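You operate a simulated robot arm through the tools that you are given. There is no shell and no other tool. Be economical: measure what you need, move in short steps, check, and stop when the job is done.

You run a simulated two-armed robot. Do the job below in one go: nothing can be reset, and whatever is moved stays where it is left.

Task
Put the brush strip on the top of the feed bench away on the shelf of the air stand. Push the feed drawer shut. Fetch the teal colour pot from the top of the feed bench and set it on the steel stand shelf. Put the breaker plate from the steel stand top on the top of the feed bench. Any order will do. Set down upright: brush strip, colour pot, breaker plate.

The check looks at the end state, three seconds after you hand in, the way a careful person would. Anything else that was tipped, shoved, dropped, spilled or broken makes it a failure.

Robot
Two 7-joint arms with two-finger parallel grippers on one trunk, on a base that drives. Base frame: it is fixed to the floor where the robot stands at the start and does not move with it; the origin is under the middle of the robot, x ahead of it, y to its left, z up. Readings come in m, degrees, newtons and seconds.
The left shoulder is at the start at [0.05, 0.177, 1.154], the right one opposite. With the tool pointing down near the work surface each hand reaches from about 0.22 to 0.7 m from the robot's upright axis, wherever it stands, measured 20 degrees to its own side. Places, roughly: breaker plate (12x7x14 cm) [0.7, 2.2, 0.9]; brush strip (20x2x7 cm) [0.6, -0.1, 0.8]; feed drawer [0.3, 0.7, 0.7]; shelf of the air stand [0.5, 3.7, 0.4]; steel stand shelf [0.5, 2, 0.3]; top of the feed bench [0.6, -0.1, 0.8]. Payload 3.43 kg a hand.
The tool frame of a hand sits at the grasp point between the pads (the TCP): z along the fingers, y along the line on which they close. The tips reach 0.034 m beyond it. The gripper opens to 0.128 m. The fingers are 0.024 m wide and 0.012 m thick; the gripper's body (0.048 by 0.13 m) begins 0.096 m behind the TCP.
Orientation is that of the tool frame in the base frame, as a unit quaternion [x, y, z, w]. With the fingers straight down and closing along the base's y, the tool's x points along the base's -x, its y along +y and its z along -z.

Tools
- The arms move only by the tool servo_tool. It takes "left_commands", "right_commands" or both (then of equal length, played together; a hand with none holds still); each is a list of rows, each an object (a shift or turn left out is 0, a gripper value left out holds the last) with "turn": the turn, a rotation vector about the base's x, y, z in units of 8 degrees (1.0 is 8 degrees), a list of three; "xyz": the shift along the base's x, y, z in units of 20 mm (1.0 is 20 mm), a list of three; "hand": the finger opening in m, from 0 to 0.128. In form: [{"turn": [ax, ay, az], "xyz": [x, y, z], "hand": hand}, ...]. A call has 1 to 12 rows; each row shifts and turns the commanded pose from where the row before left it. A call with a number of a shift or a turn outside -1 to 1 is refused whole. A row lasts 0.2 s, in which the tool goes at most 0.05 m and 8.6 degrees; a call with a longer step from one row to the next is refused whole, and so is a gripper value outside its range. Where a pose cannot be reached the arm comes as near as it can. A force on the tool above 40 N (or 10 N above the force at the start of the call, whichever is more), or a blocked arm, ends the call early, and 0.2 s more pass. Each finger travels about 0.108 m/s and halts on what it meets, pressing with about 39 N; the grip force reading is that of the motor and also rises with nothing between the fingers. The clock runs only during rows and for 0.2 s after the last one: add rows that do not move to give the fingers time. The reply holds the time, the measured pose of the TCP, the force on the tool along the base axes, the opening and the grip force, in the units named above and with some noise, with the torque about the TCP (base axes, N m) and any sound that the robot's microphone picked up.
- Cameras (640 x 400 px; columns grow to the right, rows downward): "scene" is now at [0.1479, 0.0449, 1.3093]; the picture's right is [0.44, -0.90, 0.00], its down [-0.59, -0.29, -0.75] and it looks along [0.68, 0.33, -0.66] (base axes); focal length 253 px, centre (320, 200). "left" rides on the left gripper at [0.076, 0.011, -0.16] in its tool frame; the picture's right is [-0.15, 0.99, 0.00], its down [-0.88, -0.13, -0.46] and it looks along [-0.45, -0.07, 0.89] (tool axes); focal length 234 px, centre (320, 200). "right" rides on the right gripper at [0.076, -0.011, -0.16] in its tool frame; the picture's right is [0.15, 0.99, 0.00], its down [-0.88, 0.13, -0.46] and it looks along [-0.45, 0.07, 0.89] (tool axes); focal length 234 px, centre (320, 200). There is no depth. A picture from a camera that has moved, and an enlarged one, comes with that camera's place and axes in the base frame and with its lens. The place of the scene camera against the robot may be out by one fixed shift of up to 0.012 m in any direction.
- camera(camera): a new picture of that camera. No time passes.
- move_column(by): slides the trunk up (or, below 0, down) by that many m; the arms and the scene camera ride with it, the base frame stays. It gives what a move gives, with no picture.
- roll_base(legs): drives the robot by 1 to 6 legs, each [ahead, turn to the left] in m and degrees, along the robot's own axes; the way and the turn of a leg run together, so that a leg with both is an arc; at most 1.5 m and 180 degrees a leg. The arms and the cameras ride along, it lands a little off, and it stops where it bumps. It gives what a move gives.
- head_to(pan, tilt): turns the head with the scene camera to pan (to the left, within 80 degrees either way) and tilt (down, from -29 to 69), counted from straight ahead of the robot. It gives what a move gives.
- zoom(camera, box): a new picture of the part [left, top, right, bottom] of that camera's present view, enlarged. No time passes.
- finish_job(): hands the job in; it is judged then, once.

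Go step by step. Nothing tells you exact positions but the pictures and the camera data: compare them with the known pose of the tool, close in by small moves and look again before you grip or let go. The budget is 165 turns and 130 pictures, counting those below and the enlarged ones. Unless the task says otherwise, let go and move clear before handing in, and close with one line.

The tools are called after ">>>" as a command line: name --argument value ..., lists and objects as JSON in quotes. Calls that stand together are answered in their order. servo_tool: Moves the arms, as the interface text tells. Its arguments: {"type":"object","properties":{"left_commands":{"type":"array","items":{"type":"object","properties":{"turn":{"type":"array","items":{"type":"number"}},"xyz":{"type":"array","items":{"type":"number"}},"hand":{"type":"number"}}}},"right_commands":{"type":"array","items":{"type":"object","properties":{"turn":{"type":"array","items":{"type":"number"}},"xyz":{"type":"array","items":{"type":"number"}},"hand":{"type":"number"}}}}},"required":[]} The other tools are called the same way: move_column (by) slides the trunk up or down; roll_base (legs) drives the base; head_to (pan, tilt) turns the head that bears the scene camera; camera (camera) takes a picture; zoom (camera, box) takes an enlarged picture of a part of a camera's view; finish_job () hands the job in.

At the start:

```text
clock: 0.0
left_tool_pos: [0.3131, 0.3647, 1.1011]
left_tcp_rot: [0.0, 1.0, 0.0, -0.001]
left_force: [0.7, 0.7, -0.6]
left_torque: [0.04, -0.01, 0.0]
left_width: 0.1282
left_finger_force: 0.1
right_tool_pos: [0.371, 0.041, 1.068]
right_tcp_rot: [0.0, 1.0, 0.0, 0.0]
right_force: [-0.1, -0.9, 0.3]
right_torque: [-0.01, -0.01, -0.01]
right_width: 0.1279
right_finger_force: 0.0
trunk travel left (down, up): [-0.325, 0.076]
robot x, y, heading: [0.004, 0.0001, 0.2]
head pan, tilt: [26.1, 41.3]
```

scene: 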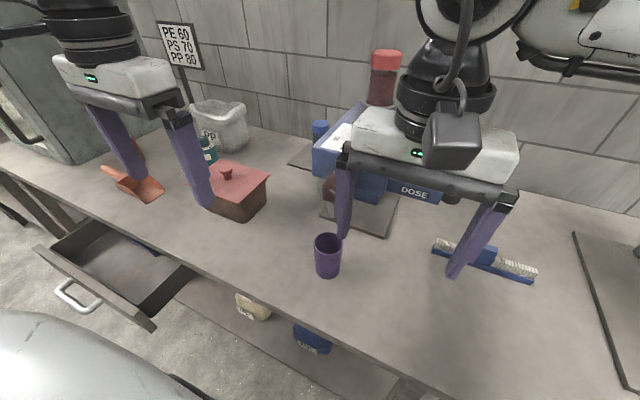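
right: 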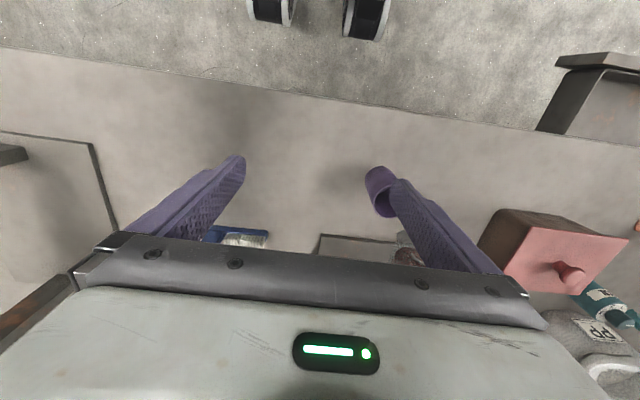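
left: 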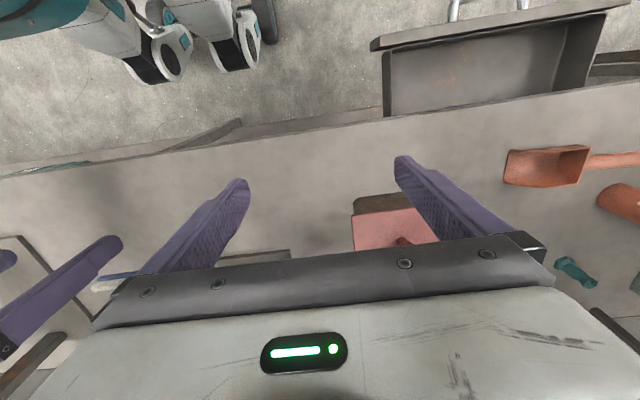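

I see the feed bench with the brush strip to the right, an open drawer to the left and something teal behind the pink box. I'll look around with the head first.

>>> zoom --camera "scene" --box '[60, 80, 300, 230]'

>>> zoom --camera "scene" --box '[400, 200, 600, 325]'

>>> head_to --pan 75 --tilt 20

>>> camera --camera "scene"

```text
2.67 times, centred on (180, 155) of scene
camera zoom: at [0.1479, 0.0449, 1.3093], right [0.44, -0.9, 0.0], down [-0.59, -0.29, -0.75], along [0.68, 0.33, -0.66], focal length 676 px, centre (693, 320)
```

zoom: 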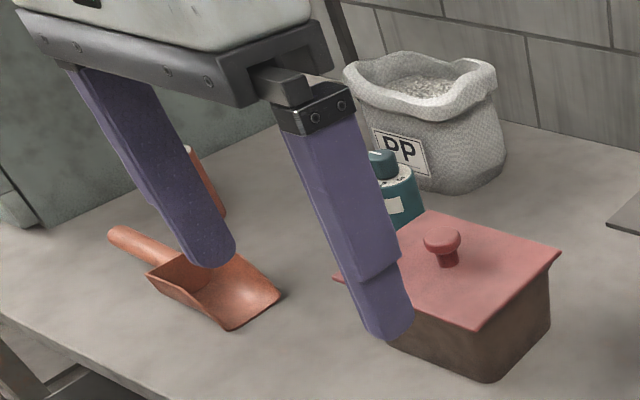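

```text
3.20 times, centred on (500, 262) of scene
camera zoom: at [0.1479, 0.0449, 1.3093], right [0.44, -0.9, 0.0], down [-0.59, -0.29, -0.75], along [0.68, 0.33, -0.66], focal length 811 px, centre (-256, 0)
```

zoom: 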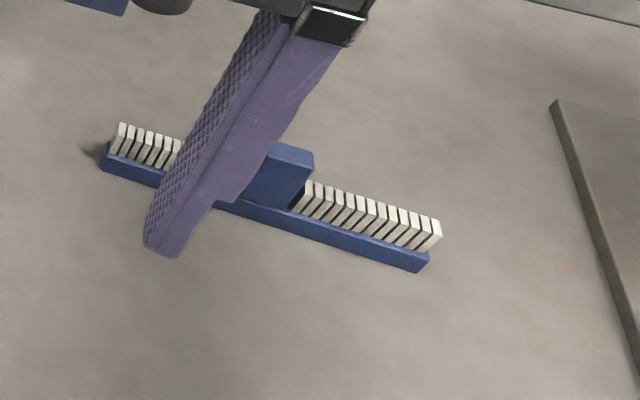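

```text
clock: 1.2
left_tool_pos: [0.3131, 0.3642, 1.1019]
left_tcp_rot: [0.0, 1.0, 0.001, 0.0]
left_force: [-0.3, -0.4, 0.1]
left_torque: [0.0, 0.0, 0.0]
left_width: 0.1281
left_finger_force: 0.0
right_tool_pos: [0.3699, 0.0412, 1.0695]
right_tcp_rot: [0.0, 1.0, 0.001, 0.0]
right_force: [0.2, -0.4, 0.2]
right_torque: [-0.01, 0.0, 0.02]
right_width: 0.1281
right_finger_force: 0.0
trunk travel left (down, up): [-0.325, 0.076]
robot x, y, heading: [0.0042, -0.0006, -0.0]
head pan, tilt: [75.0, 20.0]
```

```text
124 pictures are left
camera scene: at [0.0965, 0.0978, 1.3425], right [0.97, -0.26, 0.0], down [-0.09, -0.33, -0.94], along [0.24, 0.91, -0.34], focal length 253 px, centre (320, 200)
```

scene: 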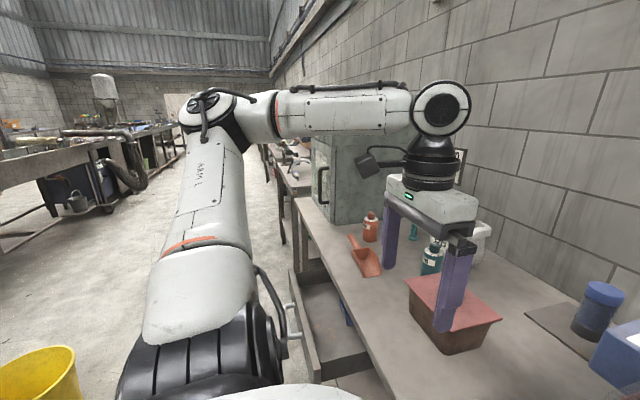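

>>> zoom --camera "scene" --box '[330, 180, 530, 305]'

>>> zoom --camera "scene" --box '[220, 100, 340, 175]'

>>> zoom --camera "left" --box '[480, 110, 640, 310]'

```text
3.20 times, centred on (430, 242) of scene
camera zoom: at [0.0965, 0.0978, 1.3425], right [0.97, -0.26, 0.0], down [-0.09, -0.33, -0.94], along [0.24, 0.91, -0.34], focal length 811 px, centre (-32, 64)
```

zoom: 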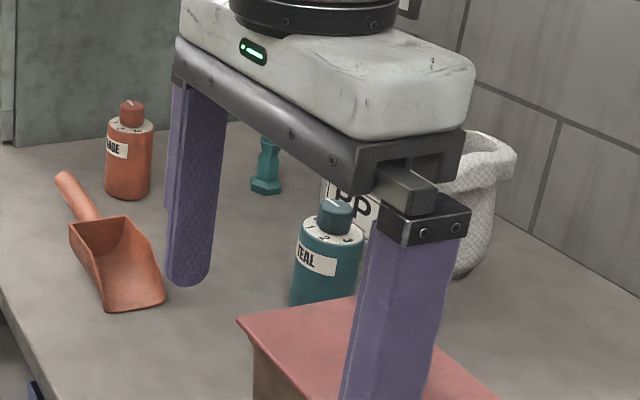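

```text
5.33 times, centred on (280, 138) of scene
camera zoom: at [0.0965, 0.0978, 1.3425], right [0.97, -0.26, 0.0], down [-0.09, -0.33, -0.94], along [0.24, 0.91, -0.34], focal length 1352 px, centre (533, 533)
```

zoom: 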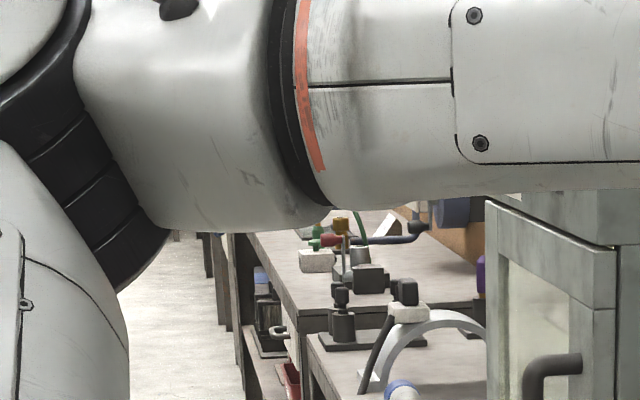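

```text
2.00 times, centred on (560, 210) of left
camera zoom: at [0.2377, 0.3745, 1.2616], right [0.15, 0.99, 0.0], down [0.88, -0.13, 0.46], along [0.45, -0.07, -0.89], focal length 468 px, centre (-160, 180)
```

zoom: 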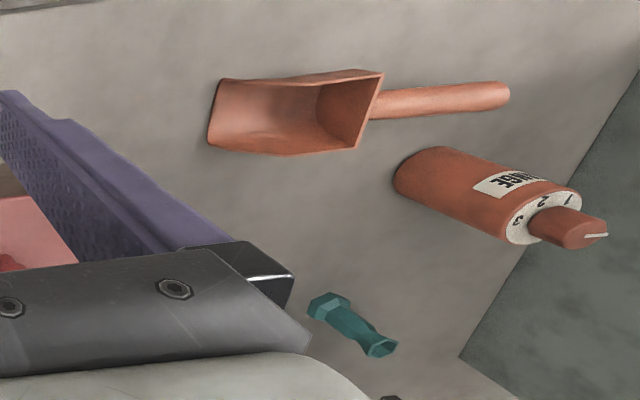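

The teal pot stands near (0.64, 0.69), behind the pink box. I'll back off and look down the row to see the stands before picking anything.

>>> roll_base --legs '[[-0.35, 0], [0, 90], [0.5, 0]]'

>>> head_to --pan -20 --tilt 20

>>> camera --camera "scene"

```text
clock: 9.8
left_tool_pos: [-0.6943, 0.8239, 1.1008]
left_tcp_rot: [-0.7, 0.714, 0.0, 0.0]
left_force: [0.3, 0.4, 0.2]
left_torque: [-0.02, 0.01, 0.0]
left_width: 0.1281
left_finger_force: 0.1
right_tool_pos: [-0.3713, 0.8746, 1.0689]
right_tcp_rot: [-0.699, 0.715, 0.001, -0.001]
right_force: [-1.2, 0.2, 0.3]
right_torque: [-0.01, 0.0, -0.01]
right_width: 0.1281
right_finger_force: 0.1
trunk travel left (down, up): [-0.325, 0.076]
robot x, y, heading: [-0.3387, 0.5044, 88.8]
head pan, tilt: [75.0, 20.0]
```

```text
clock: 11.5
left_tool_pos: [-0.6949, 0.8257, 1.1015]
left_tcp_rot: [-0.699, 0.715, -0.001, 0.0]
left_force: [0.4, -0.4, -0.6]
left_torque: [0.01, 0.0, 0.0]
left_width: 0.128
left_finger_force: 0.1
right_tool_pos: [-0.3718, 0.8738, 1.0672]
right_tcp_rot: [-0.699, 0.715, 0.001, 0.0]
right_force: [-0.7, -1.0, 0.4]
right_torque: [-0.01, -0.01, 0.02]
right_width: 0.1281
right_finger_force: 0.1
trunk travel left (down, up): [-0.325, 0.076]
robot x, y, heading: [-0.3375, 0.5029, 88.8]
head pan, tilt: [-20.0, 20.0]
```

```text
120 pictures are left
camera scene: at [-0.3004, 0.6677, 1.3426], right [0.93, -0.36, 0.0], down [-0.12, -0.32, -0.94], along [0.34, 0.88, -0.34], focal length 253 px, centre (320, 200)
```

scene: 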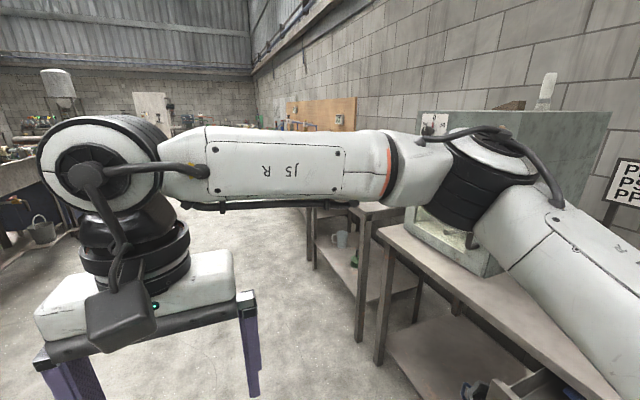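

>>> roll_base --legs '[[0.6, 0]]'

>>> head_to --pan -12 --tilt 30

>>> camera --camera "scene"

>>> head_to --pan -60 --tilt 30

>>> camera --camera "scene"

```text
clock: 14.8
left_tool_pos: [-0.6881, 1.4108, 1.1017]
left_tcp_rot: [-0.702, 0.712, -0.001, 0.001]
left_force: [0.4, 0.8, 0.2]
left_torque: [-0.01, -0.01, -0.01]
left_width: 0.1281
left_finger_force: 0.0
right_tool_pos: [-0.365, 1.4651, 1.0676]
right_tcp_rot: [-0.703, 0.711, 0.0, -0.001]
right_force: [0.0, 0.2, -0.1]
right_torque: [-0.02, 0.0, 0.01]
right_width: 0.1281
right_finger_force: 0.2
trunk travel left (down, up): [-0.325, 0.076]
robot x, y, heading: [-0.3252, 1.0893, 89.5]
head pan, tilt: [-20.0, 20.0]
```

```text
clock: 15.6
left_tool_pos: [-0.6884, 1.4102, 1.1011]
left_tcp_rot: [-0.703, 0.712, 0.0, 0.001]
left_force: [-0.1, 0.3, -0.5]
left_torque: [-0.01, 0.01, 0.01]
left_width: 0.1282
left_finger_force: 0.0
right_tool_pos: [-0.3645, 1.4636, 1.0685]
right_tcp_rot: [-0.703, 0.711, 0.001, 0.0]
right_force: [0.1, -0.8, 0.4]
right_torque: [0.01, -0.01, 0.02]
right_width: 0.1279
right_finger_force: 0.1
trunk travel left (down, up): [-0.325, 0.076]
robot x, y, heading: [-0.3273, 1.094, 89.2]
head pan, tilt: [-12.0, 30.0]
```

```text
119 pictures are left
camera scene: at [-0.3051, 1.2592, 1.3266], right [0.98, -0.22, 0.0], down [-0.11, -0.49, -0.87], along [0.19, 0.85, -0.5], focal length 253 px, centre (320, 200)
```

scene: 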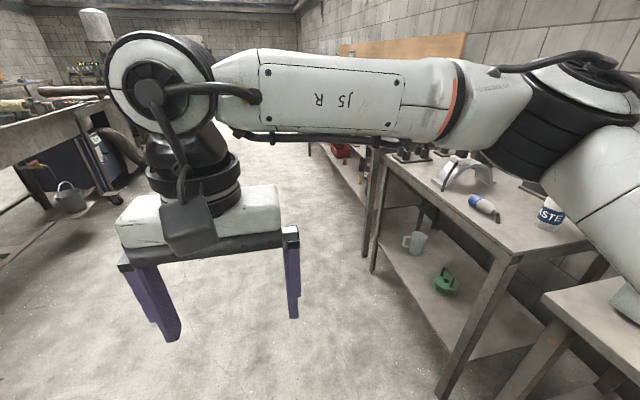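

```text
clock: 16.7
left_tool_pos: [-0.6892, 1.4095, 1.1021]
left_tcp_rot: [-0.703, 0.711, 0.0, 0.0]
left_force: [0.7, 0.0, 0.3]
left_torque: [0.01, 0.01, 0.03]
left_width: 0.1281
left_finger_force: 0.2
right_tool_pos: [-0.3646, 1.4634, 1.0683]
right_tcp_rot: [-0.703, 0.712, 0.0, -0.001]
right_force: [-1.1, 0.1, -0.1]
right_torque: [0.02, 0.0, -0.03]
right_width: 0.128
right_finger_force: 0.1
trunk travel left (down, up): [-0.325, 0.076]
robot x, y, heading: [-0.3325, 1.092, 89.2]
head pan, tilt: [-60.0, 30.0]
```

```text
118 pictures are left
camera scene: at [-0.2462, 1.2154, 1.3265], right [0.49, -0.87, 0.0], down [-0.44, -0.25, -0.87], along [0.75, 0.42, -0.5], focal length 253 px, centre (320, 200)
```

scene: 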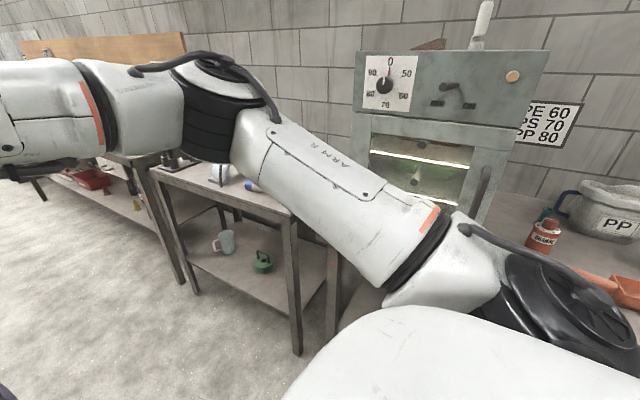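

>>> roll_base --legs '[[0.95, 0], [0, -90]]'

>>> head_to --pan 0 --tilt 40

>>> camera --camera "scene"

>>> head_to --pan 60 --tilt 30

>>> camera --camera "scene"

```text
clock: 25.4
left_tool_pos: [-0.0009, 2.3852, 1.1026]
left_tcp_rot: [0.003, 1.0, 0.0, -0.001]
left_force: [-0.5, -0.6, -0.5]
left_torque: [-0.03, 0.03, -0.02]
left_width: 0.1282
left_finger_force: 0.0
right_tool_pos: [0.0537, 2.0627, 1.0684]
right_tcp_rot: [0.003, 1.0, 0.001, 0.0]
right_force: [0.1, 0.4, 0.1]
right_torque: [0.01, -0.03, 0.03]
right_width: 0.128
right_finger_force: 0.1
trunk travel left (down, up): [-0.325, 0.076]
robot x, y, heading: [-0.3195, 2.0253, -0.4]
head pan, tilt: [-60.0, 30.0]
```

```text
clock: 26.7
left_tool_pos: [0.0003, 2.3859, 1.1009]
left_tcp_rot: [0.004, 1.0, 0.0, -0.001]
left_force: [-0.7, 0.4, 0.2]
left_torque: [-0.02, 0.01, 0.02]
left_width: 0.1275
left_finger_force: 0.0
right_tool_pos: [0.053, 2.062, 1.0679]
right_tcp_rot: [0.004, 1.0, 0.001, 0.0]
right_force: [-0.6, -0.5, 0.1]
right_torque: [-0.01, 0.02, -0.07]
right_width: 0.1282
right_finger_force: 0.1
trunk travel left (down, up): [-0.325, 0.076]
robot x, y, heading: [-0.3129, 2.0212, -0.2]
head pan, tilt: [0.0, 40.0]
```

```text
117 pictures are left
camera scene: at [-0.1597, 2.0306, 1.3112], right [-0.01, -1.0, 0.0], down [-0.64, 0.01, -0.77], along [0.77, -0.01, -0.64], focal length 253 px, centre (320, 200)
```

scene: 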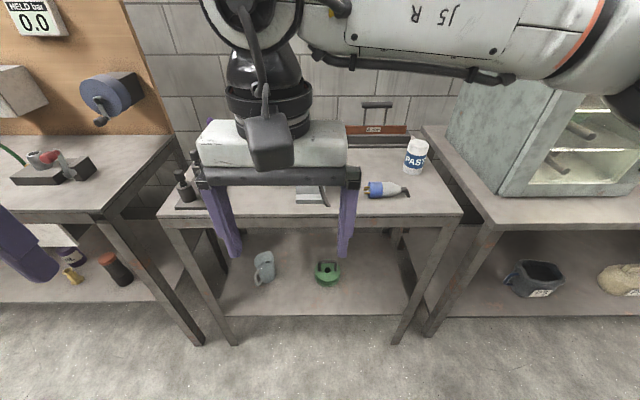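

```text
clock: 28.0
left_tool_pos: [0.0002, 2.3855, 1.1004]
left_tcp_rot: [0.004, 1.0, 0.0, 0.0]
left_force: [-0.3, 0.1, -0.3]
left_torque: [0.04, -0.02, -0.01]
left_width: 0.128
left_finger_force: 0.1
right_tool_pos: [0.054, 2.0611, 1.0678]
right_tcp_rot: [0.004, 1.0, 0.0, 0.0]
right_force: [0.1, -0.4, 0.0]
right_torque: [-0.03, -0.04, 0.0]
right_width: 0.128
right_finger_force: 0.1
trunk travel left (down, up): [-0.325, 0.076]
robot x, y, heading: [-0.3171, 2.0235, -0.5]
head pan, tilt: [60.0, 30.0]
```

```text
116 pictures are left
camera scene: at [-0.1988, 2.1093, 1.3265], right [0.86, -0.51, 0.0], down [-0.25, -0.43, -0.87], along [0.44, 0.75, -0.5], focal length 253 px, centre (320, 200)
```

scene: 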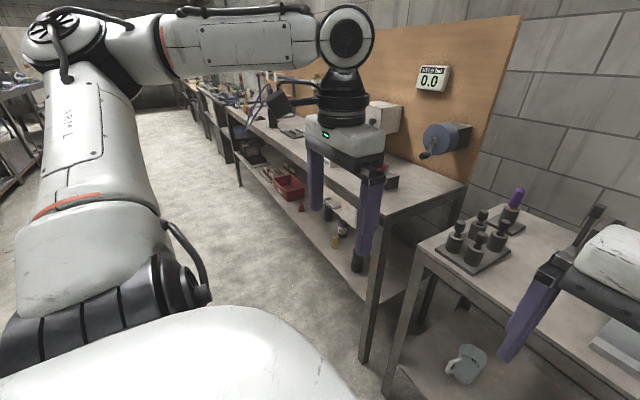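

>>> roll_base --legs '[[0, 90], [1.2, 0], [0, -90]]'

>>> head_to --pan 35 --tilt 35

>>> camera --camera "scene"

>>> head_to --pan -60 --tilt 30

>>> camera --camera "scene"

```text
clock: 41.9
left_tool_pos: [0.011, 3.5969, 1.1015]
left_tcp_rot: [0.014, 1.0, 0.0, 0.0]
left_force: [0.4, 0.4, -0.7]
left_torque: [0.03, 0.0, 0.02]
left_width: 0.1277
left_finger_force: 0.1
right_tool_pos: [0.0591, 3.2723, 1.0687]
right_tcp_rot: [0.013, 1.0, 0.002, 0.0]
right_force: [0.2, 0.5, -0.3]
right_torque: [-0.01, -0.04, 0.01]
right_width: 0.128
right_finger_force: 0.0
trunk travel left (down, up): [-0.325, 0.076]
robot x, y, heading: [-0.3144, 3.2415, -1.3]
head pan, tilt: [60.0, 30.0]
```

```text
clock: 42.8
left_tool_pos: [0.0107, 3.5965, 1.1017]
left_tcp_rot: [0.014, 1.0, 0.0, 0.001]
left_force: [1.6, 0.0, 0.3]
left_torque: [-0.03, -0.01, 0.0]
left_width: 0.1281
left_finger_force: 0.0
right_tool_pos: [0.058, 3.2726, 1.0693]
right_tcp_rot: [0.013, 1.0, 0.001, 0.0]
right_force: [0.1, -0.3, 0.4]
right_torque: [-0.02, -0.02, 0.02]
right_width: 0.1281
right_finger_force: 0.1
trunk travel left (down, up): [-0.325, 0.076]
robot x, y, heading: [-0.3085, 3.2401, -1.2]
head pan, tilt: [35.0, 35.0]
```

```text
115 pictures are left
camera scene: at [-0.1667, 3.2958, 1.3187], right [0.55, -0.83, 0.0], down [-0.48, -0.32, -0.82], along [0.68, 0.45, -0.57], focal length 253 px, centre (320, 200)
```

scene: 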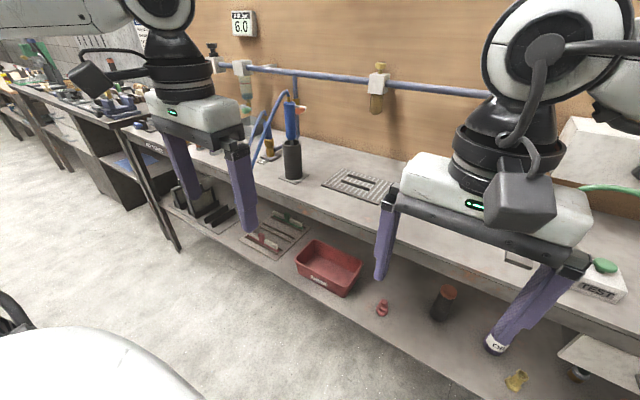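

```text
clock: 44.5
left_tool_pos: [0.0108, 3.5955, 1.1013]
left_tcp_rot: [0.015, 1.0, 0.001, -0.001]
left_force: [0.5, -0.9, 0.3]
left_torque: [-0.02, 0.0, 0.02]
left_width: 0.1276
left_finger_force: 0.2
right_tool_pos: [0.0581, 3.2727, 1.0681]
right_tcp_rot: [0.014, 1.0, 0.001, 0.0]
right_force: [0.4, -0.5, -0.1]
right_torque: [-0.02, -0.02, -0.01]
right_width: 0.128
right_finger_force: 0.0
trunk travel left (down, up): [-0.325, 0.076]
robot x, y, heading: [-0.3119, 3.2405, -1.6]
head pan, tilt: [-60.0, 30.0]
```

```text
114 pictures are left
camera scene: at [-0.197, 3.1677, 1.3265], right [-0.88, -0.48, 0.0], down [-0.24, 0.44, -0.87], along [0.41, -0.76, -0.5], focal length 253 px, centre (320, 200)
```

scene: 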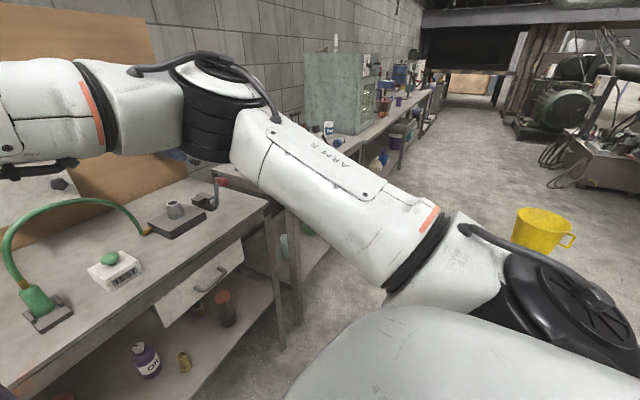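

The air stand is the long table with the hose, from about y = 2.5 to 4.9; its shelf has free room near (0.42, 3.2). I go back to the steel stand and take the breaker plate first.

>>> roll_base --legs '[[0, 91], [-1.15, 0], [0, -90]]'

>>> servo_tool --left_commands '[{"xyz": [0, 1, 0.3]}, {"xyz": [0, 1, 0.3]}, {"xyz": [0, 1, 0.3]}, {"xyz": [0, 1, 0]}, {"xyz": [0, 1, 0]}, {"xyz": [0, 1, 0]}]' --right_commands '[{"xyz": [0, -1, 0.3]}, {"xyz": [0, -1, 0.3]}, {"xyz": [0, -1, 0.3]}, {"xyz": [0, -1, 0]}, {"xyz": [0, -1, 0]}, {"xyz": [0, -1, 0]}]'

>>> head_to --pan 0 --tilt 35

>>> camera --camera "scene"

```text
clock: 58.0
left_tool_pos: [-0.0085, 2.465, 1.1013]
left_tcp_rot: [-0.017, 1.0, 0.0, 0.0]
left_force: [-0.8, -0.1, 0.1]
left_torque: [-0.03, 0.01, 0.01]
left_width: 0.128
left_finger_force: 0.0
right_tool_pos: [0.0591, 2.1435, 1.0679]
right_tcp_rot: [-0.018, 1.0, 0.0, 0.0]
right_force: [-0.3, -0.3, 0.4]
right_torque: [0.0, 0.02, 0.0]
right_width: 0.1283
right_finger_force: 0.0
trunk travel left (down, up): [-0.325, 0.076]
robot x, y, heading: [-0.3129, 2.0896, 2.0]
head pan, tilt: [-60.0, 30.0]
```

```text
clock: 59.4
left_tool_pos: [-0.0088, 2.5834, 1.1189]
left_tcp_rot: [-0.017, 1.0, 0.0, 0.0]
left_force: [0.4, -0.1, 0.2]
left_torque: [0.01, 0.02, 0.02]
left_width: 0.1279
left_finger_force: 0.0
right_tool_pos: [0.0582, 2.0245, 1.087]
right_tcp_rot: [-0.019, 1.0, 0.001, 0.0]
right_force: [-0.1, 0.2, 0.4]
right_torque: [-0.02, -0.01, -0.01]
right_width: 0.1281
right_finger_force: 0.1
trunk travel left (down, up): [-0.325, 0.076]
robot x, y, heading: [-0.3098, 2.0883, 1.9]
head pan, tilt: [-60.0, 30.0]
```

```text
clock: 60.7
left_tool_pos: [-0.0099, 2.5822, 1.1185]
left_tcp_rot: [-0.017, 1.0, 0.0, 0.0]
left_force: [0.2, -0.3, 0.4]
left_torque: [-0.06, 0.0, 0.01]
left_width: 0.1278
left_finger_force: 0.1
right_tool_pos: [0.0582, 2.0238, 1.0867]
right_tcp_rot: [-0.018, 1.0, 0.001, -0.001]
right_force: [0.2, 0.1, 0.6]
right_torque: [0.0, -0.02, 0.01]
right_width: 0.1279
right_finger_force: 0.0
trunk travel left (down, up): [-0.325, 0.076]
robot x, y, heading: [-0.3114, 2.0922, 2.3]
head pan, tilt: [0.0, 35.0]
```

```text
113 pictures are left
camera scene: at [-0.1489, 2.1032, 1.3187], right [0.03, -1.0, 0.0], down [-0.57, -0.02, -0.82], along [0.82, 0.03, -0.57], focal length 253 px, centre (320, 200)
```

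scene: 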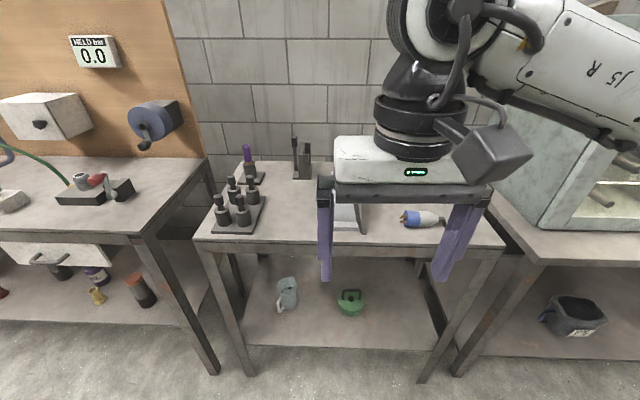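

>>> servo_tool --right_commands '[{"xyz": [0, -1, 0]}, {"xyz": [0, -1, 0]}, {"xyz": [0, -1, 0]}, {"xyz": [0, -1, 0]}, {"xyz": [0, -1, 0]}, {"xyz": [0, -1, 0]}, {"xyz": [0, -1, 0]}, {"xyz": [0, -1, 0]}, {"xyz": [0, -1, 0]}, {"xyz": [0, -1, 0]}]'

>>> camera --camera "scene"

>>> zoom --camera "scene" --box '[190, 120, 430, 270]'

```text
clock: 62.9
left_tool_pos: [-0.0098, 2.5828, 1.1196]
left_tcp_rot: [-0.018, 1.0, 0.0, 0.0]
left_force: [0.4, -0.2, 0.2]
left_torque: [0.03, 0.03, -0.02]
left_width: 0.1282
left_finger_force: 0.0
right_tool_pos: [0.0579, 1.8232, 1.0862]
right_tcp_rot: [-0.018, 1.0, 0.001, 0.001]
right_force: [0.3, 0.0, 0.5]
right_torque: [0.03, 0.02, 0.03]
right_width: 0.128
right_finger_force: 0.0
trunk travel left (down, up): [-0.325, 0.076]
robot x, y, heading: [-0.3052, 2.0881, 2.1]
head pan, tilt: [0.0, 35.0]
```

```text
112 pictures are left
camera scene: at [-0.1491, 2.1029, 1.3188], right [0.04, -1.0, 0.0], down [-0.57, -0.02, -0.82], along [0.82, 0.03, -0.57], focal length 253 px, centre (320, 200)
```

scene: 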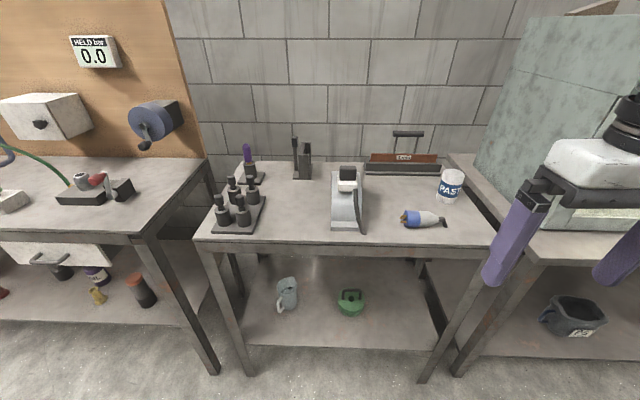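

```text
2.67 times, centred on (310, 195) of scene
camera zoom: at [-0.1491, 2.1029, 1.3188], right [0.04, -1.0, 0.0], down [-0.57, -0.02, -0.82], along [0.82, 0.03, -0.57], focal length 676 px, centre (347, 213)
```

zoom: 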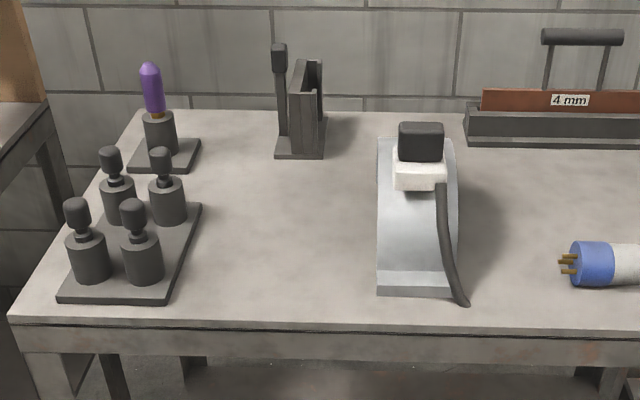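

>>> zoom --camera "scene" --box '[270, 125, 334, 190]'

```text
6.15 times, centred on (302, 158) of scene
camera zoom: at [-0.1491, 2.1029, 1.3188], right [0.04, -1.0, 0.0], down [-0.57, -0.02, -0.82], along [0.82, 0.03, -0.57], focal length 1560 px, centre (431, 462)
```

zoom: 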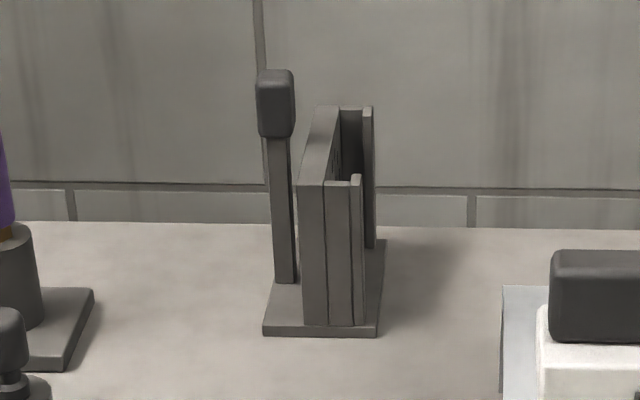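

The breaker plate is the dark piece with a knobbed post at about (0.72, 2.2). I tuck the arms in and drive up to the stand.

>>> servo_tool --left_commands '[{"xyz": [0, -1, 0]}, {"xyz": [0, -1, 0]}, {"xyz": [0, -1, 0]}, {"xyz": [0, -1, 0]}, {"xyz": [0, -1, 0]}, {"xyz": [0, -1, 0]}, {"xyz": [0, -1, 0]}, {"xyz": [0, -1, 0]}]' --right_commands '[{"xyz": [-0.5, 1, 0.5]}, {"xyz": [-0.5, 1, 0.5]}, {"xyz": [-0.5, 1, 0.5]}, {"xyz": [-0.5, 0, 0.5]}, {"xyz": [-0.5, 0, 0.5]}, {"xyz": [-0.5, 0, 0.5]}, {"xyz": [-0.5, 0, 0]}, {"xyz": [-0.5, 0, 0]}]'

>>> roll_base --legs '[[0.34, 0]]'

>>> camera --camera "scene"

>>> camera --camera "left"

```text
clock: 64.7
left_tool_pos: [-0.0089, 2.4251, 1.1176]
left_tcp_rot: [-0.017, 1.0, 0.0, 0.0]
left_force: [0.0, -0.2, 0.3]
left_torque: [0.05, 0.01, -0.03]
left_width: 0.1278
left_finger_force: 0.0
right_tool_pos: [-0.0228, 1.8847, 1.1457]
right_tcp_rot: [-0.019, 1.0, 0.001, 0.0]
right_force: [-0.7, -0.2, -0.7]
right_torque: [0.03, -0.01, -0.01]
right_width: 0.128
right_finger_force: 0.0
trunk travel left (down, up): [-0.325, 0.076]
robot x, y, heading: [-0.3109, 2.0912, 1.9]
head pan, tilt: [0.0, 35.0]
```

```text
clock: 66.9
left_tool_pos: [0.3258, 2.4385, 1.1172]
left_tcp_rot: [-0.018, 1.0, -0.001, 0.0]
left_force: [0.4, 0.0, -0.4]
left_torque: [-0.01, 0.05, 0.02]
left_width: 0.1281
left_finger_force: 0.1
right_tool_pos: [0.3144, 1.8958, 1.1466]
right_tcp_rot: [-0.018, 1.0, 0.001, 0.001]
right_force: [1.0, 0.2, -0.7]
right_torque: [-0.01, 0.03, -0.01]
right_width: 0.128
right_finger_force: 0.0
trunk travel left (down, up): [-0.325, 0.076]
robot x, y, heading: [0.0274, 2.1014, 2.2]
head pan, tilt: [0.0, 35.0]
```

```text
109 pictures are left
camera scene: at [0.1859, 2.1155, 1.3186], right [0.04, -1.0, 0.0], down [-0.57, -0.02, -0.82], along [0.82, 0.03, -0.57], focal length 253 px, centre (320, 200)
```

scene: 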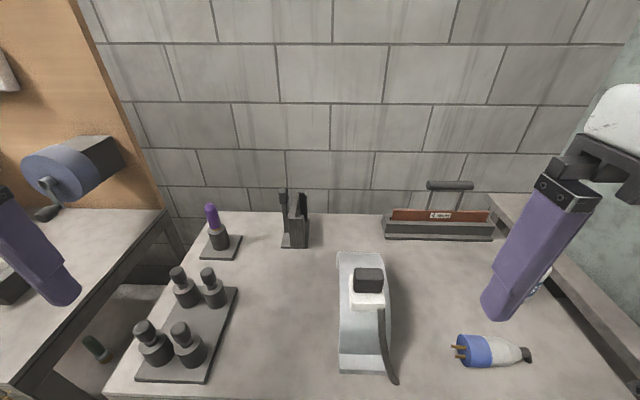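

```text
108 pictures are left
camera left: at [0.2498, 2.4455, 1.278], right [0.11, 0.99, 0.0], down [0.88, -0.1, 0.46], along [0.45, -0.05, -0.89], focal length 234 px, centre (320, 200)
```

left: 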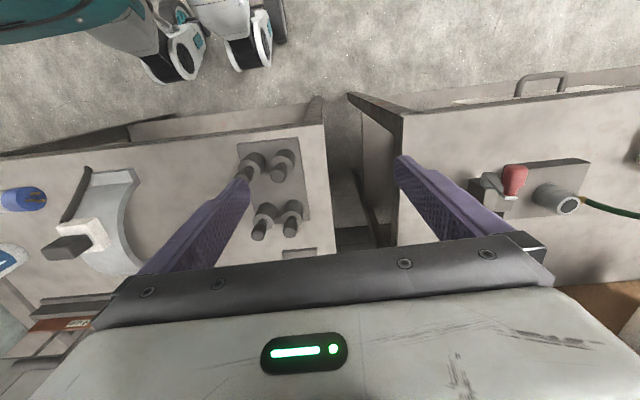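

>>> zoom --camera "scene" --box '[260, 175, 340, 255]'

```text
5.00 times, centred on (300, 215) of scene
camera zoom: at [0.1859, 2.1155, 1.3186], right [0.04, -1.0, 0.0], down [-0.57, -0.02, -0.82], along [0.82, 0.03, -0.57], focal length 1267 px, centre (420, 125)
```

zoom: 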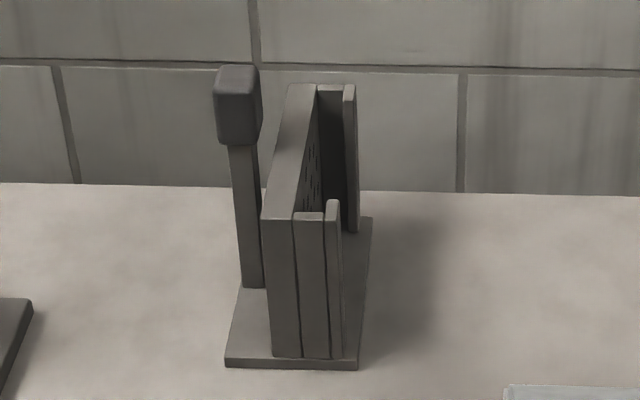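

The knob of the plate is near (0.725, 2.23, 0.955). I creep 5 cm closer and bring the left hand above it.

>>> roll_base --legs '[[0.05, 0]]'

>>> servo_tool --left_commands '[{"xyz": [1, -0.9, 0], "turn": [0, 0, -0.25], "hand": 0.07}, {"xyz": [1, -0.9, 0]}, {"xyz": [1, -0.9, 0]}, {"xyz": [1, -0.9, 0]}, {"xyz": [1, -0.9, 0]}, {"xyz": [1, -0.9, 0]}, {"xyz": [1, -0.9, 0]}, {"xyz": [1, -0.9, 0]}, {"xyz": [1, -0.9, 0]}, {"xyz": [1, -0.9, 0]}, {"xyz": [1, -0.9, 0]}, {"xyz": [1, -0.9, 0]}]'

>>> camera --camera "scene"

```text
clock: 68.0
left_tool_pos: [0.3428, 2.4385, 1.1187]
left_tcp_rot: [-0.018, 1.0, 0.0, 0.001]
left_force: [0.1, 1.0, -0.1]
left_torque: [0.01, 0.03, -0.03]
left_width: 0.128
left_finger_force: 0.1
right_tool_pos: [0.3302, 1.8981, 1.1468]
right_tcp_rot: [-0.02, 1.0, 0.001, 0.0]
right_force: [0.0, -0.3, 0.0]
right_torque: [-0.02, 0.0, 0.05]
right_width: 0.1281
right_finger_force: 0.1
trunk travel left (down, up): [-0.325, 0.076]
robot x, y, heading: [0.0361, 2.1002, 2.2]
head pan, tilt: [0.0, 35.0]
stopped in leg 1: the robot was blocked; the commanded pose is now the measured one
```

```text
clock: 70.6
left_tool_pos: [0.5138, 2.2888, 1.1097]
left_tcp_rot: [-0.001, 1.0, 0.001, 0.001]
left_force: [0.0, 0.6, 0.9]
left_torque: [-0.02, 0.04, 0.02]
left_width: 0.0698
left_finger_force: 0.0
left hand out of reach, approached as far as the arm can: row 9, 10, 11, 12
right_tool_pos: [0.3296, 1.8958, 1.147]
right_tcp_rot: [-0.018, 1.0, 0.001, 0.001]
right_force: [0.4, 0.6, 0.0]
right_torque: [-0.02, 0.02, 0.0]
right_width: 0.1281
right_finger_force: 0.2
trunk travel left (down, up): [-0.325, 0.076]
robot x, y, heading: [0.042, 2.103, 2.1]
head pan, tilt: [0.0, 35.0]
```

```text
106 pictures are left
camera scene: at [0.2024, 2.1165, 1.3186], right [0.03, -1.0, 0.0], down [-0.57, -0.02, -0.82], along [0.82, 0.03, -0.57], focal length 253 px, centre (320, 200)
```

scene: 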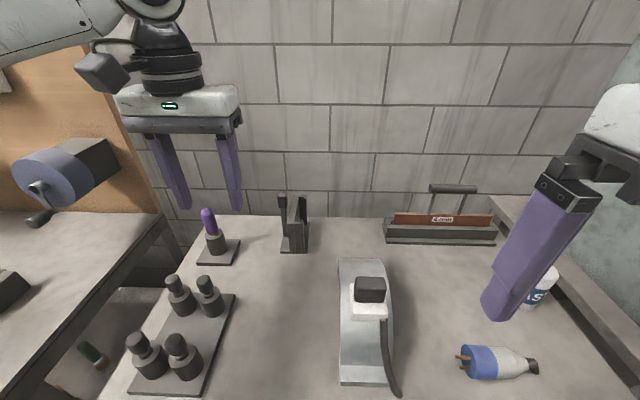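

Blocked at x≈0.04, and the straight-down hand is short of reach; I tilt the hand 20° forward and lower it before advancing.

>>> servo_tool --left_commands '[{"xyz": [0, -0.75, -0.75], "turn": [0, -0.8, 0]}, {"xyz": [0, -0.75, -0.75], "turn": [0, -0.8, 0]}, {"xyz": [0, -0.75, -0.75], "turn": [0, -0.8, 0]}, {"xyz": [0, -0.75, -0.75], "turn": [0, 0, 0]}, {"xyz": [1, 0, 0]}, {"xyz": [1, 0, 0]}, {"xyz": [1, 0, 0]}, {"xyz": [1, 0, 0]}, {"xyz": [1, 0, 0]}, {"xyz": [1, 0, 0]}]'

>>> camera --camera "scene"

```text
clock: 72.8
left_tool_pos: [0.5917, 2.273, 1.0541]
left_tcp_rot: [0.001, 0.986, -0.001, 0.169]
left_force: [0.0, 0.2, -0.3]
left_torque: [0.0, 0.0, 0.0]
left_width: 0.07
left_finger_force: 0.0
left hand out of reach, approached as far as the arm can: row 5, 6, 7, 8, 9, 10
right_tool_pos: [0.3297, 1.8964, 1.1471]
right_tcp_rot: [-0.019, 1.0, 0.001, 0.001]
right_force: [0.5, -0.1, -0.3]
right_torque: [-0.03, -0.01, 0.01]
right_width: 0.1279
right_finger_force: 0.1
trunk travel left (down, up): [-0.325, 0.076]
robot x, y, heading: [0.0415, 2.1052, 2.0]
head pan, tilt: [0.0, 35.0]
```

```text
105 pictures are left
camera scene: at [0.2019, 2.1164, 1.3187], right [0.03, -1.0, 0.0], down [-0.57, -0.02, -0.82], along [0.82, 0.03, -0.57], focal length 253 px, centre (320, 200)
```

scene: 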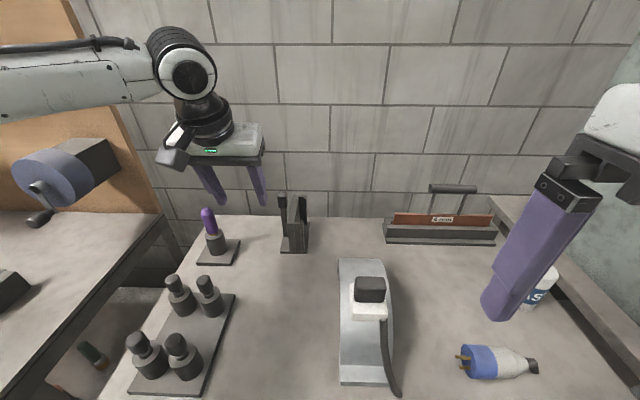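

>>> servo_tool --left_commands '[{"xyz": [-1, 0.5, 0]}, {"xyz": [-1, 0.5, 0]}, {"xyz": [-1, 0.5, 0]}, {"xyz": [-1, 0.5, 0]}]'

>>> roll_base --legs '[[0, -15]]'

```text
clock: 73.8
left_tool_pos: [0.5105, 2.3151, 1.0562]
left_tcp_rot: [0.0, 0.986, -0.001, 0.168]
left_force: [0.0, 0.1, 0.3]
left_torque: [-0.01, -0.04, 0.01]
left_width: 0.07
left_finger_force: 0.1
right_tool_pos: [0.3287, 1.8978, 1.1473]
right_tcp_rot: [-0.019, 1.0, 0.0, 0.001]
right_force: [0.5, -0.4, 0.7]
right_torque: [0.0, 0.0, -0.03]
right_width: 0.128
right_finger_force: 0.0
trunk travel left (down, up): [-0.325, 0.076]
robot x, y, heading: [0.0409, 2.105, 2.0]
head pan, tilt: [0.0, 35.0]
```

```text
clock: 75.1
left_tool_pos: [0.5481, 2.1888, 1.0563]
left_tcp_rot: [0.125, 0.978, -0.021, 0.167]
left_force: [0.4, -0.7, -0.3]
left_torque: [0.01, -0.01, 0.02]
left_width: 0.0698
left_finger_force: 0.1
right_tool_pos: [0.2677, 1.8313, 1.1461]
right_tcp_rot: [0.108, 0.994, 0.001, 0.001]
right_force: [-1.4, -0.4, 0.5]
right_torque: [0.02, -0.01, 0.01]
right_width: 0.1279
right_finger_force: 0.1
trunk travel left (down, up): [-0.325, 0.076]
robot x, y, heading: [0.0433, 2.1032, -12.5]
head pan, tilt: [0.0, 35.0]
```

>>> servo_tool --left_commands '[{"xyz": [0.5, 0.5, -0.3], "turn": [0, 0, 0.9]}, {"xyz": [0.5, 0.5, -0.3], "turn": [0, 0, 0.9]}, {"xyz": [0.9, 0.5, -0.3]}, {"xyz": [0.9, 0.5, -0.3]}, {"xyz": [1, 0, 0]}, {"xyz": [1, 0, 0]}, {"xyz": [1, 0, 0]}, {"xyz": [1, 0, 0]}, {"xyz": [1, 0, 0]}]'

>>> camera --camera "scene"

```text
clock: 77.1
left_tool_pos: [0.7038, 2.2282, 1.0315]
left_tcp_rot: [0.002, 0.986, 0.0, 0.167]
left_force: [0.3, -0.7, -0.6]
left_torque: [-0.01, 0.01, -0.02]
left_width: 0.07
left_finger_force: 0.2
right_tool_pos: [0.268, 1.8317, 1.1466]
right_tcp_rot: [0.108, 0.994, 0.001, -0.001]
right_force: [0.4, 0.6, 0.3]
right_torque: [0.03, -0.01, -0.01]
right_width: 0.1277
right_finger_force: 0.0
trunk travel left (down, up): [-0.325, 0.076]
robot x, y, heading: [0.0403, 2.1026, -12.6]
head pan, tilt: [0.0, 35.0]
```

```text
104 pictures are left
camera scene: at [0.1984, 2.0764, 1.3186], right [-0.22, -0.98, 0.0], down [-0.56, 0.12, -0.82], along [0.8, -0.18, -0.57], focal length 253 px, centre (320, 200)
```

scene: 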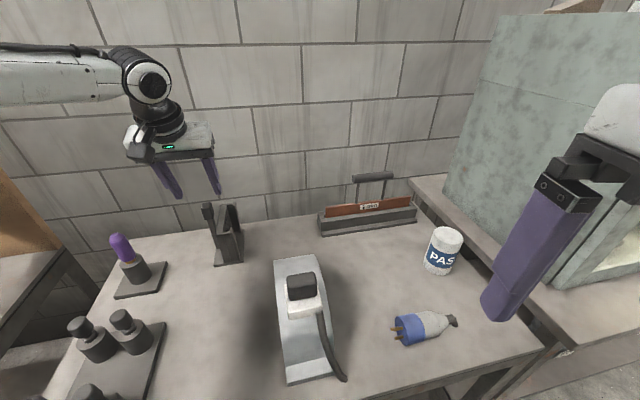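

>>> zoom --camera "scene" --box '[150, 140, 270, 270]'

```text
3.08 times, centred on (210, 205) of scene
camera zoom: at [0.1984, 2.0764, 1.3186], right [-0.22, -0.98, 0.0], down [-0.56, 0.12, -0.82], along [0.8, -0.18, -0.57], focal length 780 px, centre (658, 185)
```

zoom: 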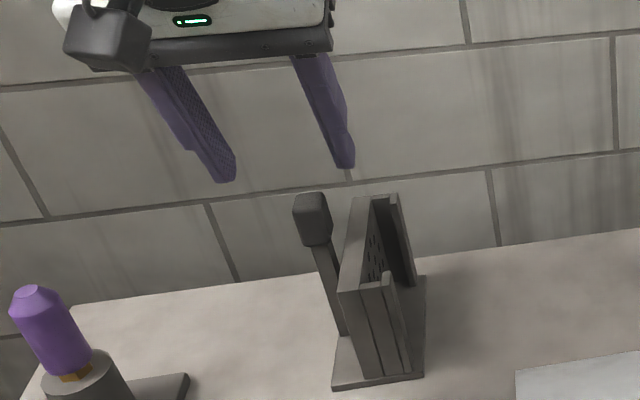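

>>> servo_tool --left_commands '[{"xyz": [0.9, -0.35, 0], "hand": 0.06}, {"xyz": [0, 0, -1]}, {"xyz": [0, 0, -1]}, {"xyz": [0, 0, -1]}]'

>>> zoom --camera "scene" --box '[150, 140, 270, 270]'

```text
clock: 78.2
left_tool_pos: [0.7261, 2.2233, 0.9913]
left_tcp_rot: [0.0, 0.983, -0.01, 0.186]
left_force: [-5.7, 0.8, 18.9]
left_torque: [-0.52, 0.27, -0.22]
left_width: 0.0593
left_finger_force: 0.0
left hand out of reach, approached as far as the arm can: row 4
right_tool_pos: [0.2681, 1.832, 1.1465]
right_tcp_rot: [0.108, 0.994, 0.001, 0.001]
right_force: [0.9, 0.8, 0.4]
right_torque: [0.02, 0.04, 0.04]
right_width: 0.1279
right_finger_force: 0.0
trunk travel left (down, up): [-0.325, 0.076]
robot x, y, heading: [0.0411, 2.1016, -12.6]
head pan, tilt: [0.0, 35.0]
stopped in row 4 (left hand): the force on the tool passed its limit (the readings are from after the stop); the commanded pose is now the measured one
```

```text
3.08 times, centred on (210, 205) of scene
camera zoom: at [0.1968, 2.0766, 1.3189], right [-0.22, -0.98, 0.0], down [-0.56, 0.12, -0.82], along [0.8, -0.18, -0.57], focal length 780 px, centre (658, 185)
```

zoom: 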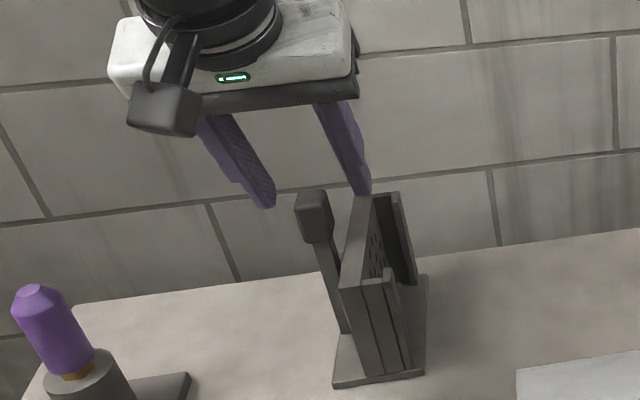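

The finger met the holder's top: triangulating two views shows this stand's top is about 0.86, so the knob is nearer and higher: about (0.68, 2.21, 0.985). I lift and re-approach.

>>> servo_tool --left_commands '[{"xyz": [0, 0, 1], "hand": 0.06}, {"xyz": [0, 0, 1]}, {"xyz": [0, 0, 1]}, {"xyz": [0, 0, 1]}, {"xyz": [-0.9, -0.3, 0]}, {"xyz": [-0.9, -0.3, 0]}, {"xyz": [-0.9, 0, 0]}]'

>>> zoom --camera "scene" --box '[150, 140, 270, 270]'

```text
clock: 79.8
left_tool_pos: [0.6702, 2.2114, 1.066]
left_tcp_rot: [0.0, 0.983, -0.007, 0.182]
left_force: [0.1, -0.1, 1.2]
left_torque: [-0.01, -0.05, -0.03]
left_width: 0.0601
left_finger_force: 0.1
right_tool_pos: [0.2672, 1.8315, 1.1461]
right_tcp_rot: [0.107, 0.994, 0.0, 0.001]
right_force: [-0.6, 0.2, -0.4]
right_torque: [0.0, 0.02, -0.01]
right_width: 0.1279
right_finger_force: 0.0
trunk travel left (down, up): [-0.325, 0.076]
robot x, y, heading: [0.0384, 2.1042, -12.6]
head pan, tilt: [0.0, 35.0]
```

```text
3.08 times, centred on (210, 205) of scene
camera zoom: at [0.1975, 2.0765, 1.3188], right [-0.22, -0.98, 0.0], down [-0.56, 0.12, -0.82], along [0.8, -0.18, -0.57], focal length 780 px, centre (658, 185)
```

zoom: 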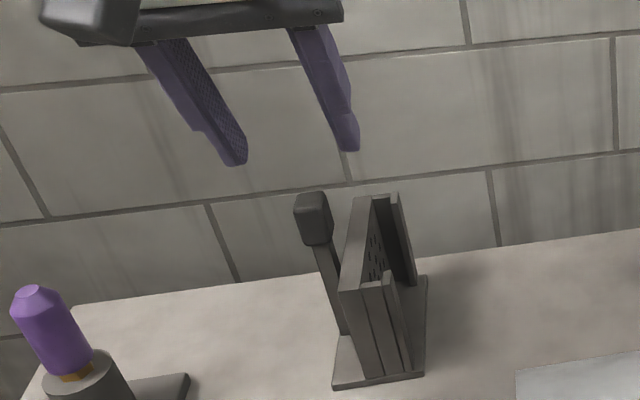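

>>> servo_tool --left_commands '[{"xyz": [0, 0, -1]}, {"xyz": [0, 0, -1]}]'

>>> zoom --camera "scene" --box '[150, 140, 270, 270]'

```text
clock: 80.4
left_tool_pos: [0.6702, 2.2119, 1.0249]
left_tcp_rot: [0.001, 0.983, -0.008, 0.181]
left_force: [-0.1, -0.1, 0.8]
left_torque: [0.02, -0.03, -0.02]
left_width: 0.0599
left_finger_force: 0.0
right_tool_pos: [0.2678, 1.8314, 1.1465]
right_tcp_rot: [0.108, 0.994, 0.002, 0.001]
right_force: [0.3, -1.5, -0.1]
right_torque: [-0.02, 0.02, -0.03]
right_width: 0.1279
right_finger_force: 0.0
trunk travel left (down, up): [-0.325, 0.076]
robot x, y, heading: [0.0415, 2.105, -12.6]
head pan, tilt: [0.0, 35.0]
```

```text
3.08 times, centred on (210, 205) of scene
camera zoom: at [0.198, 2.0765, 1.3187], right [-0.22, -0.98, 0.0], down [-0.56, 0.12, -0.82], along [0.8, -0.18, -0.57], focal length 780 px, centre (658, 185)
```

zoom: 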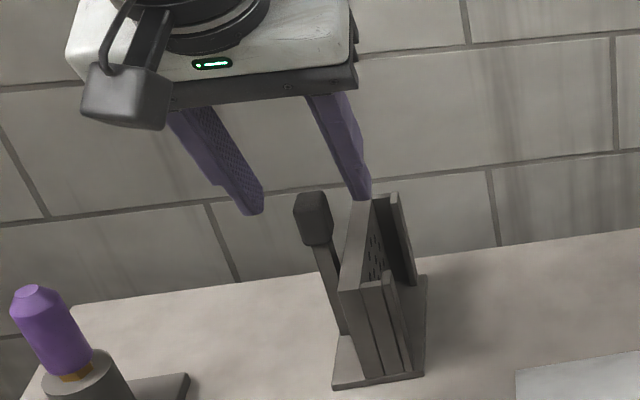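

>>> servo_tool --left_commands '[{"xyz": [0.2, 0, -0.7]}, {"xyz": [0.1, 0, -0.7]}, {"hand": 0.035}, {"hand": 0.02}, {"hand": 0.01}, {"hand": 0.005}, {}]'

>>> zoom --camera "scene" --box '[150, 140, 270, 270]'

```text
clock: 82.0
left_tool_pos: [0.6769, 2.2118, 0.9984]
left_tcp_rot: [0.0, 0.983, -0.007, 0.181]
left_force: [-0.7, 4.0, 0.9]
left_torque: [0.84, -0.39, 0.16]
left_width: 0.0197
left_finger_force: 39.1
right_tool_pos: [0.268, 1.8317, 1.1462]
right_tcp_rot: [0.107, 0.994, 0.001, 0.001]
right_force: [0.4, 0.0, -0.3]
right_torque: [0.01, 0.0, 0.0]
right_width: 0.128
right_finger_force: 0.1
trunk travel left (down, up): [-0.325, 0.076]
robot x, y, heading: [0.0423, 2.1026, -12.5]
head pan, tilt: [0.0, 35.0]
```

```text
3.08 times, centred on (210, 205) of scene
camera zoom: at [0.1978, 2.0768, 1.3187], right [-0.22, -0.98, 0.0], down [-0.56, 0.12, -0.82], along [0.8, -0.18, -0.57], focal length 780 px, centre (658, 185)
```

zoom: 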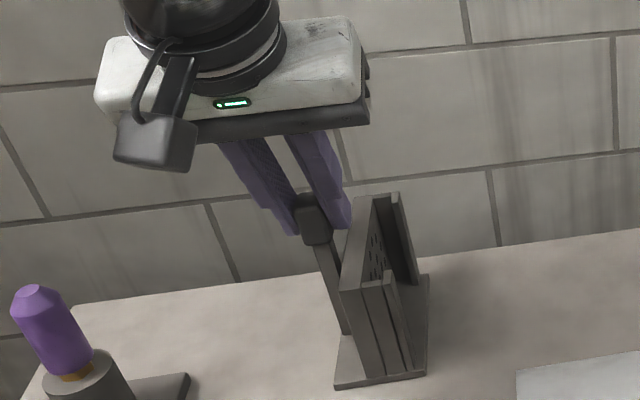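

>>> servo_tool --left_commands '[{"hand": 0.04}, {"xyz": [-0.5, 0, -0.1]}, {"hand": 0.02}, {"hand": 0.005}, {}, {}, {"xyz": [0, 0, 0.5]}, {"xyz": [0, 0, 0.5]}]'

>>> zoom --camera "scene" --box '[150, 140, 270, 270]'

```text
clock: 83.8
left_tool_pos: [0.6672, 2.2127, 1.0146]
left_tcp_rot: [0.001, 0.984, -0.007, 0.179]
left_force: [-1.0, -0.7, -9.7]
left_torque: [0.27, 0.1, 0.02]
left_width: 0.0198
left_finger_force: 39.1
right_tool_pos: [0.2687, 1.8318, 1.1453]
right_tcp_rot: [0.107, 0.994, 0.001, 0.001]
right_force: [0.0, 0.2, -0.1]
right_torque: [0.0, 0.02, 0.04]
right_width: 0.1282
right_finger_force: 0.1
trunk travel left (down, up): [-0.325, 0.076]
robot x, y, heading: [0.0429, 2.1011, -12.6]
head pan, tilt: [0.0, 35.0]
```

```text
3.08 times, centred on (210, 205) of scene
camera zoom: at [0.1988, 2.0766, 1.3185], right [-0.22, -0.98, 0.0], down [-0.56, 0.12, -0.82], along [0.8, -0.18, -0.57], focal length 780 px, centre (658, 185)
```

zoom: 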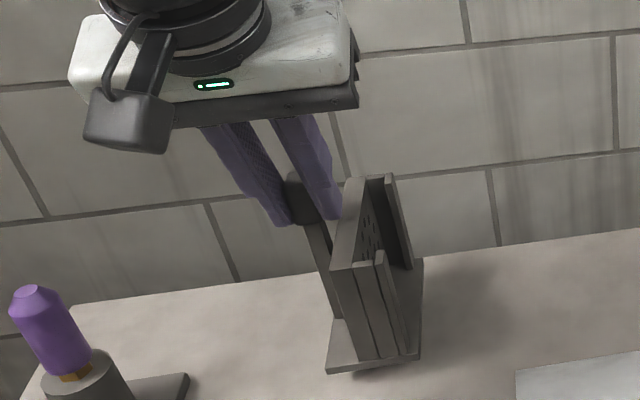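

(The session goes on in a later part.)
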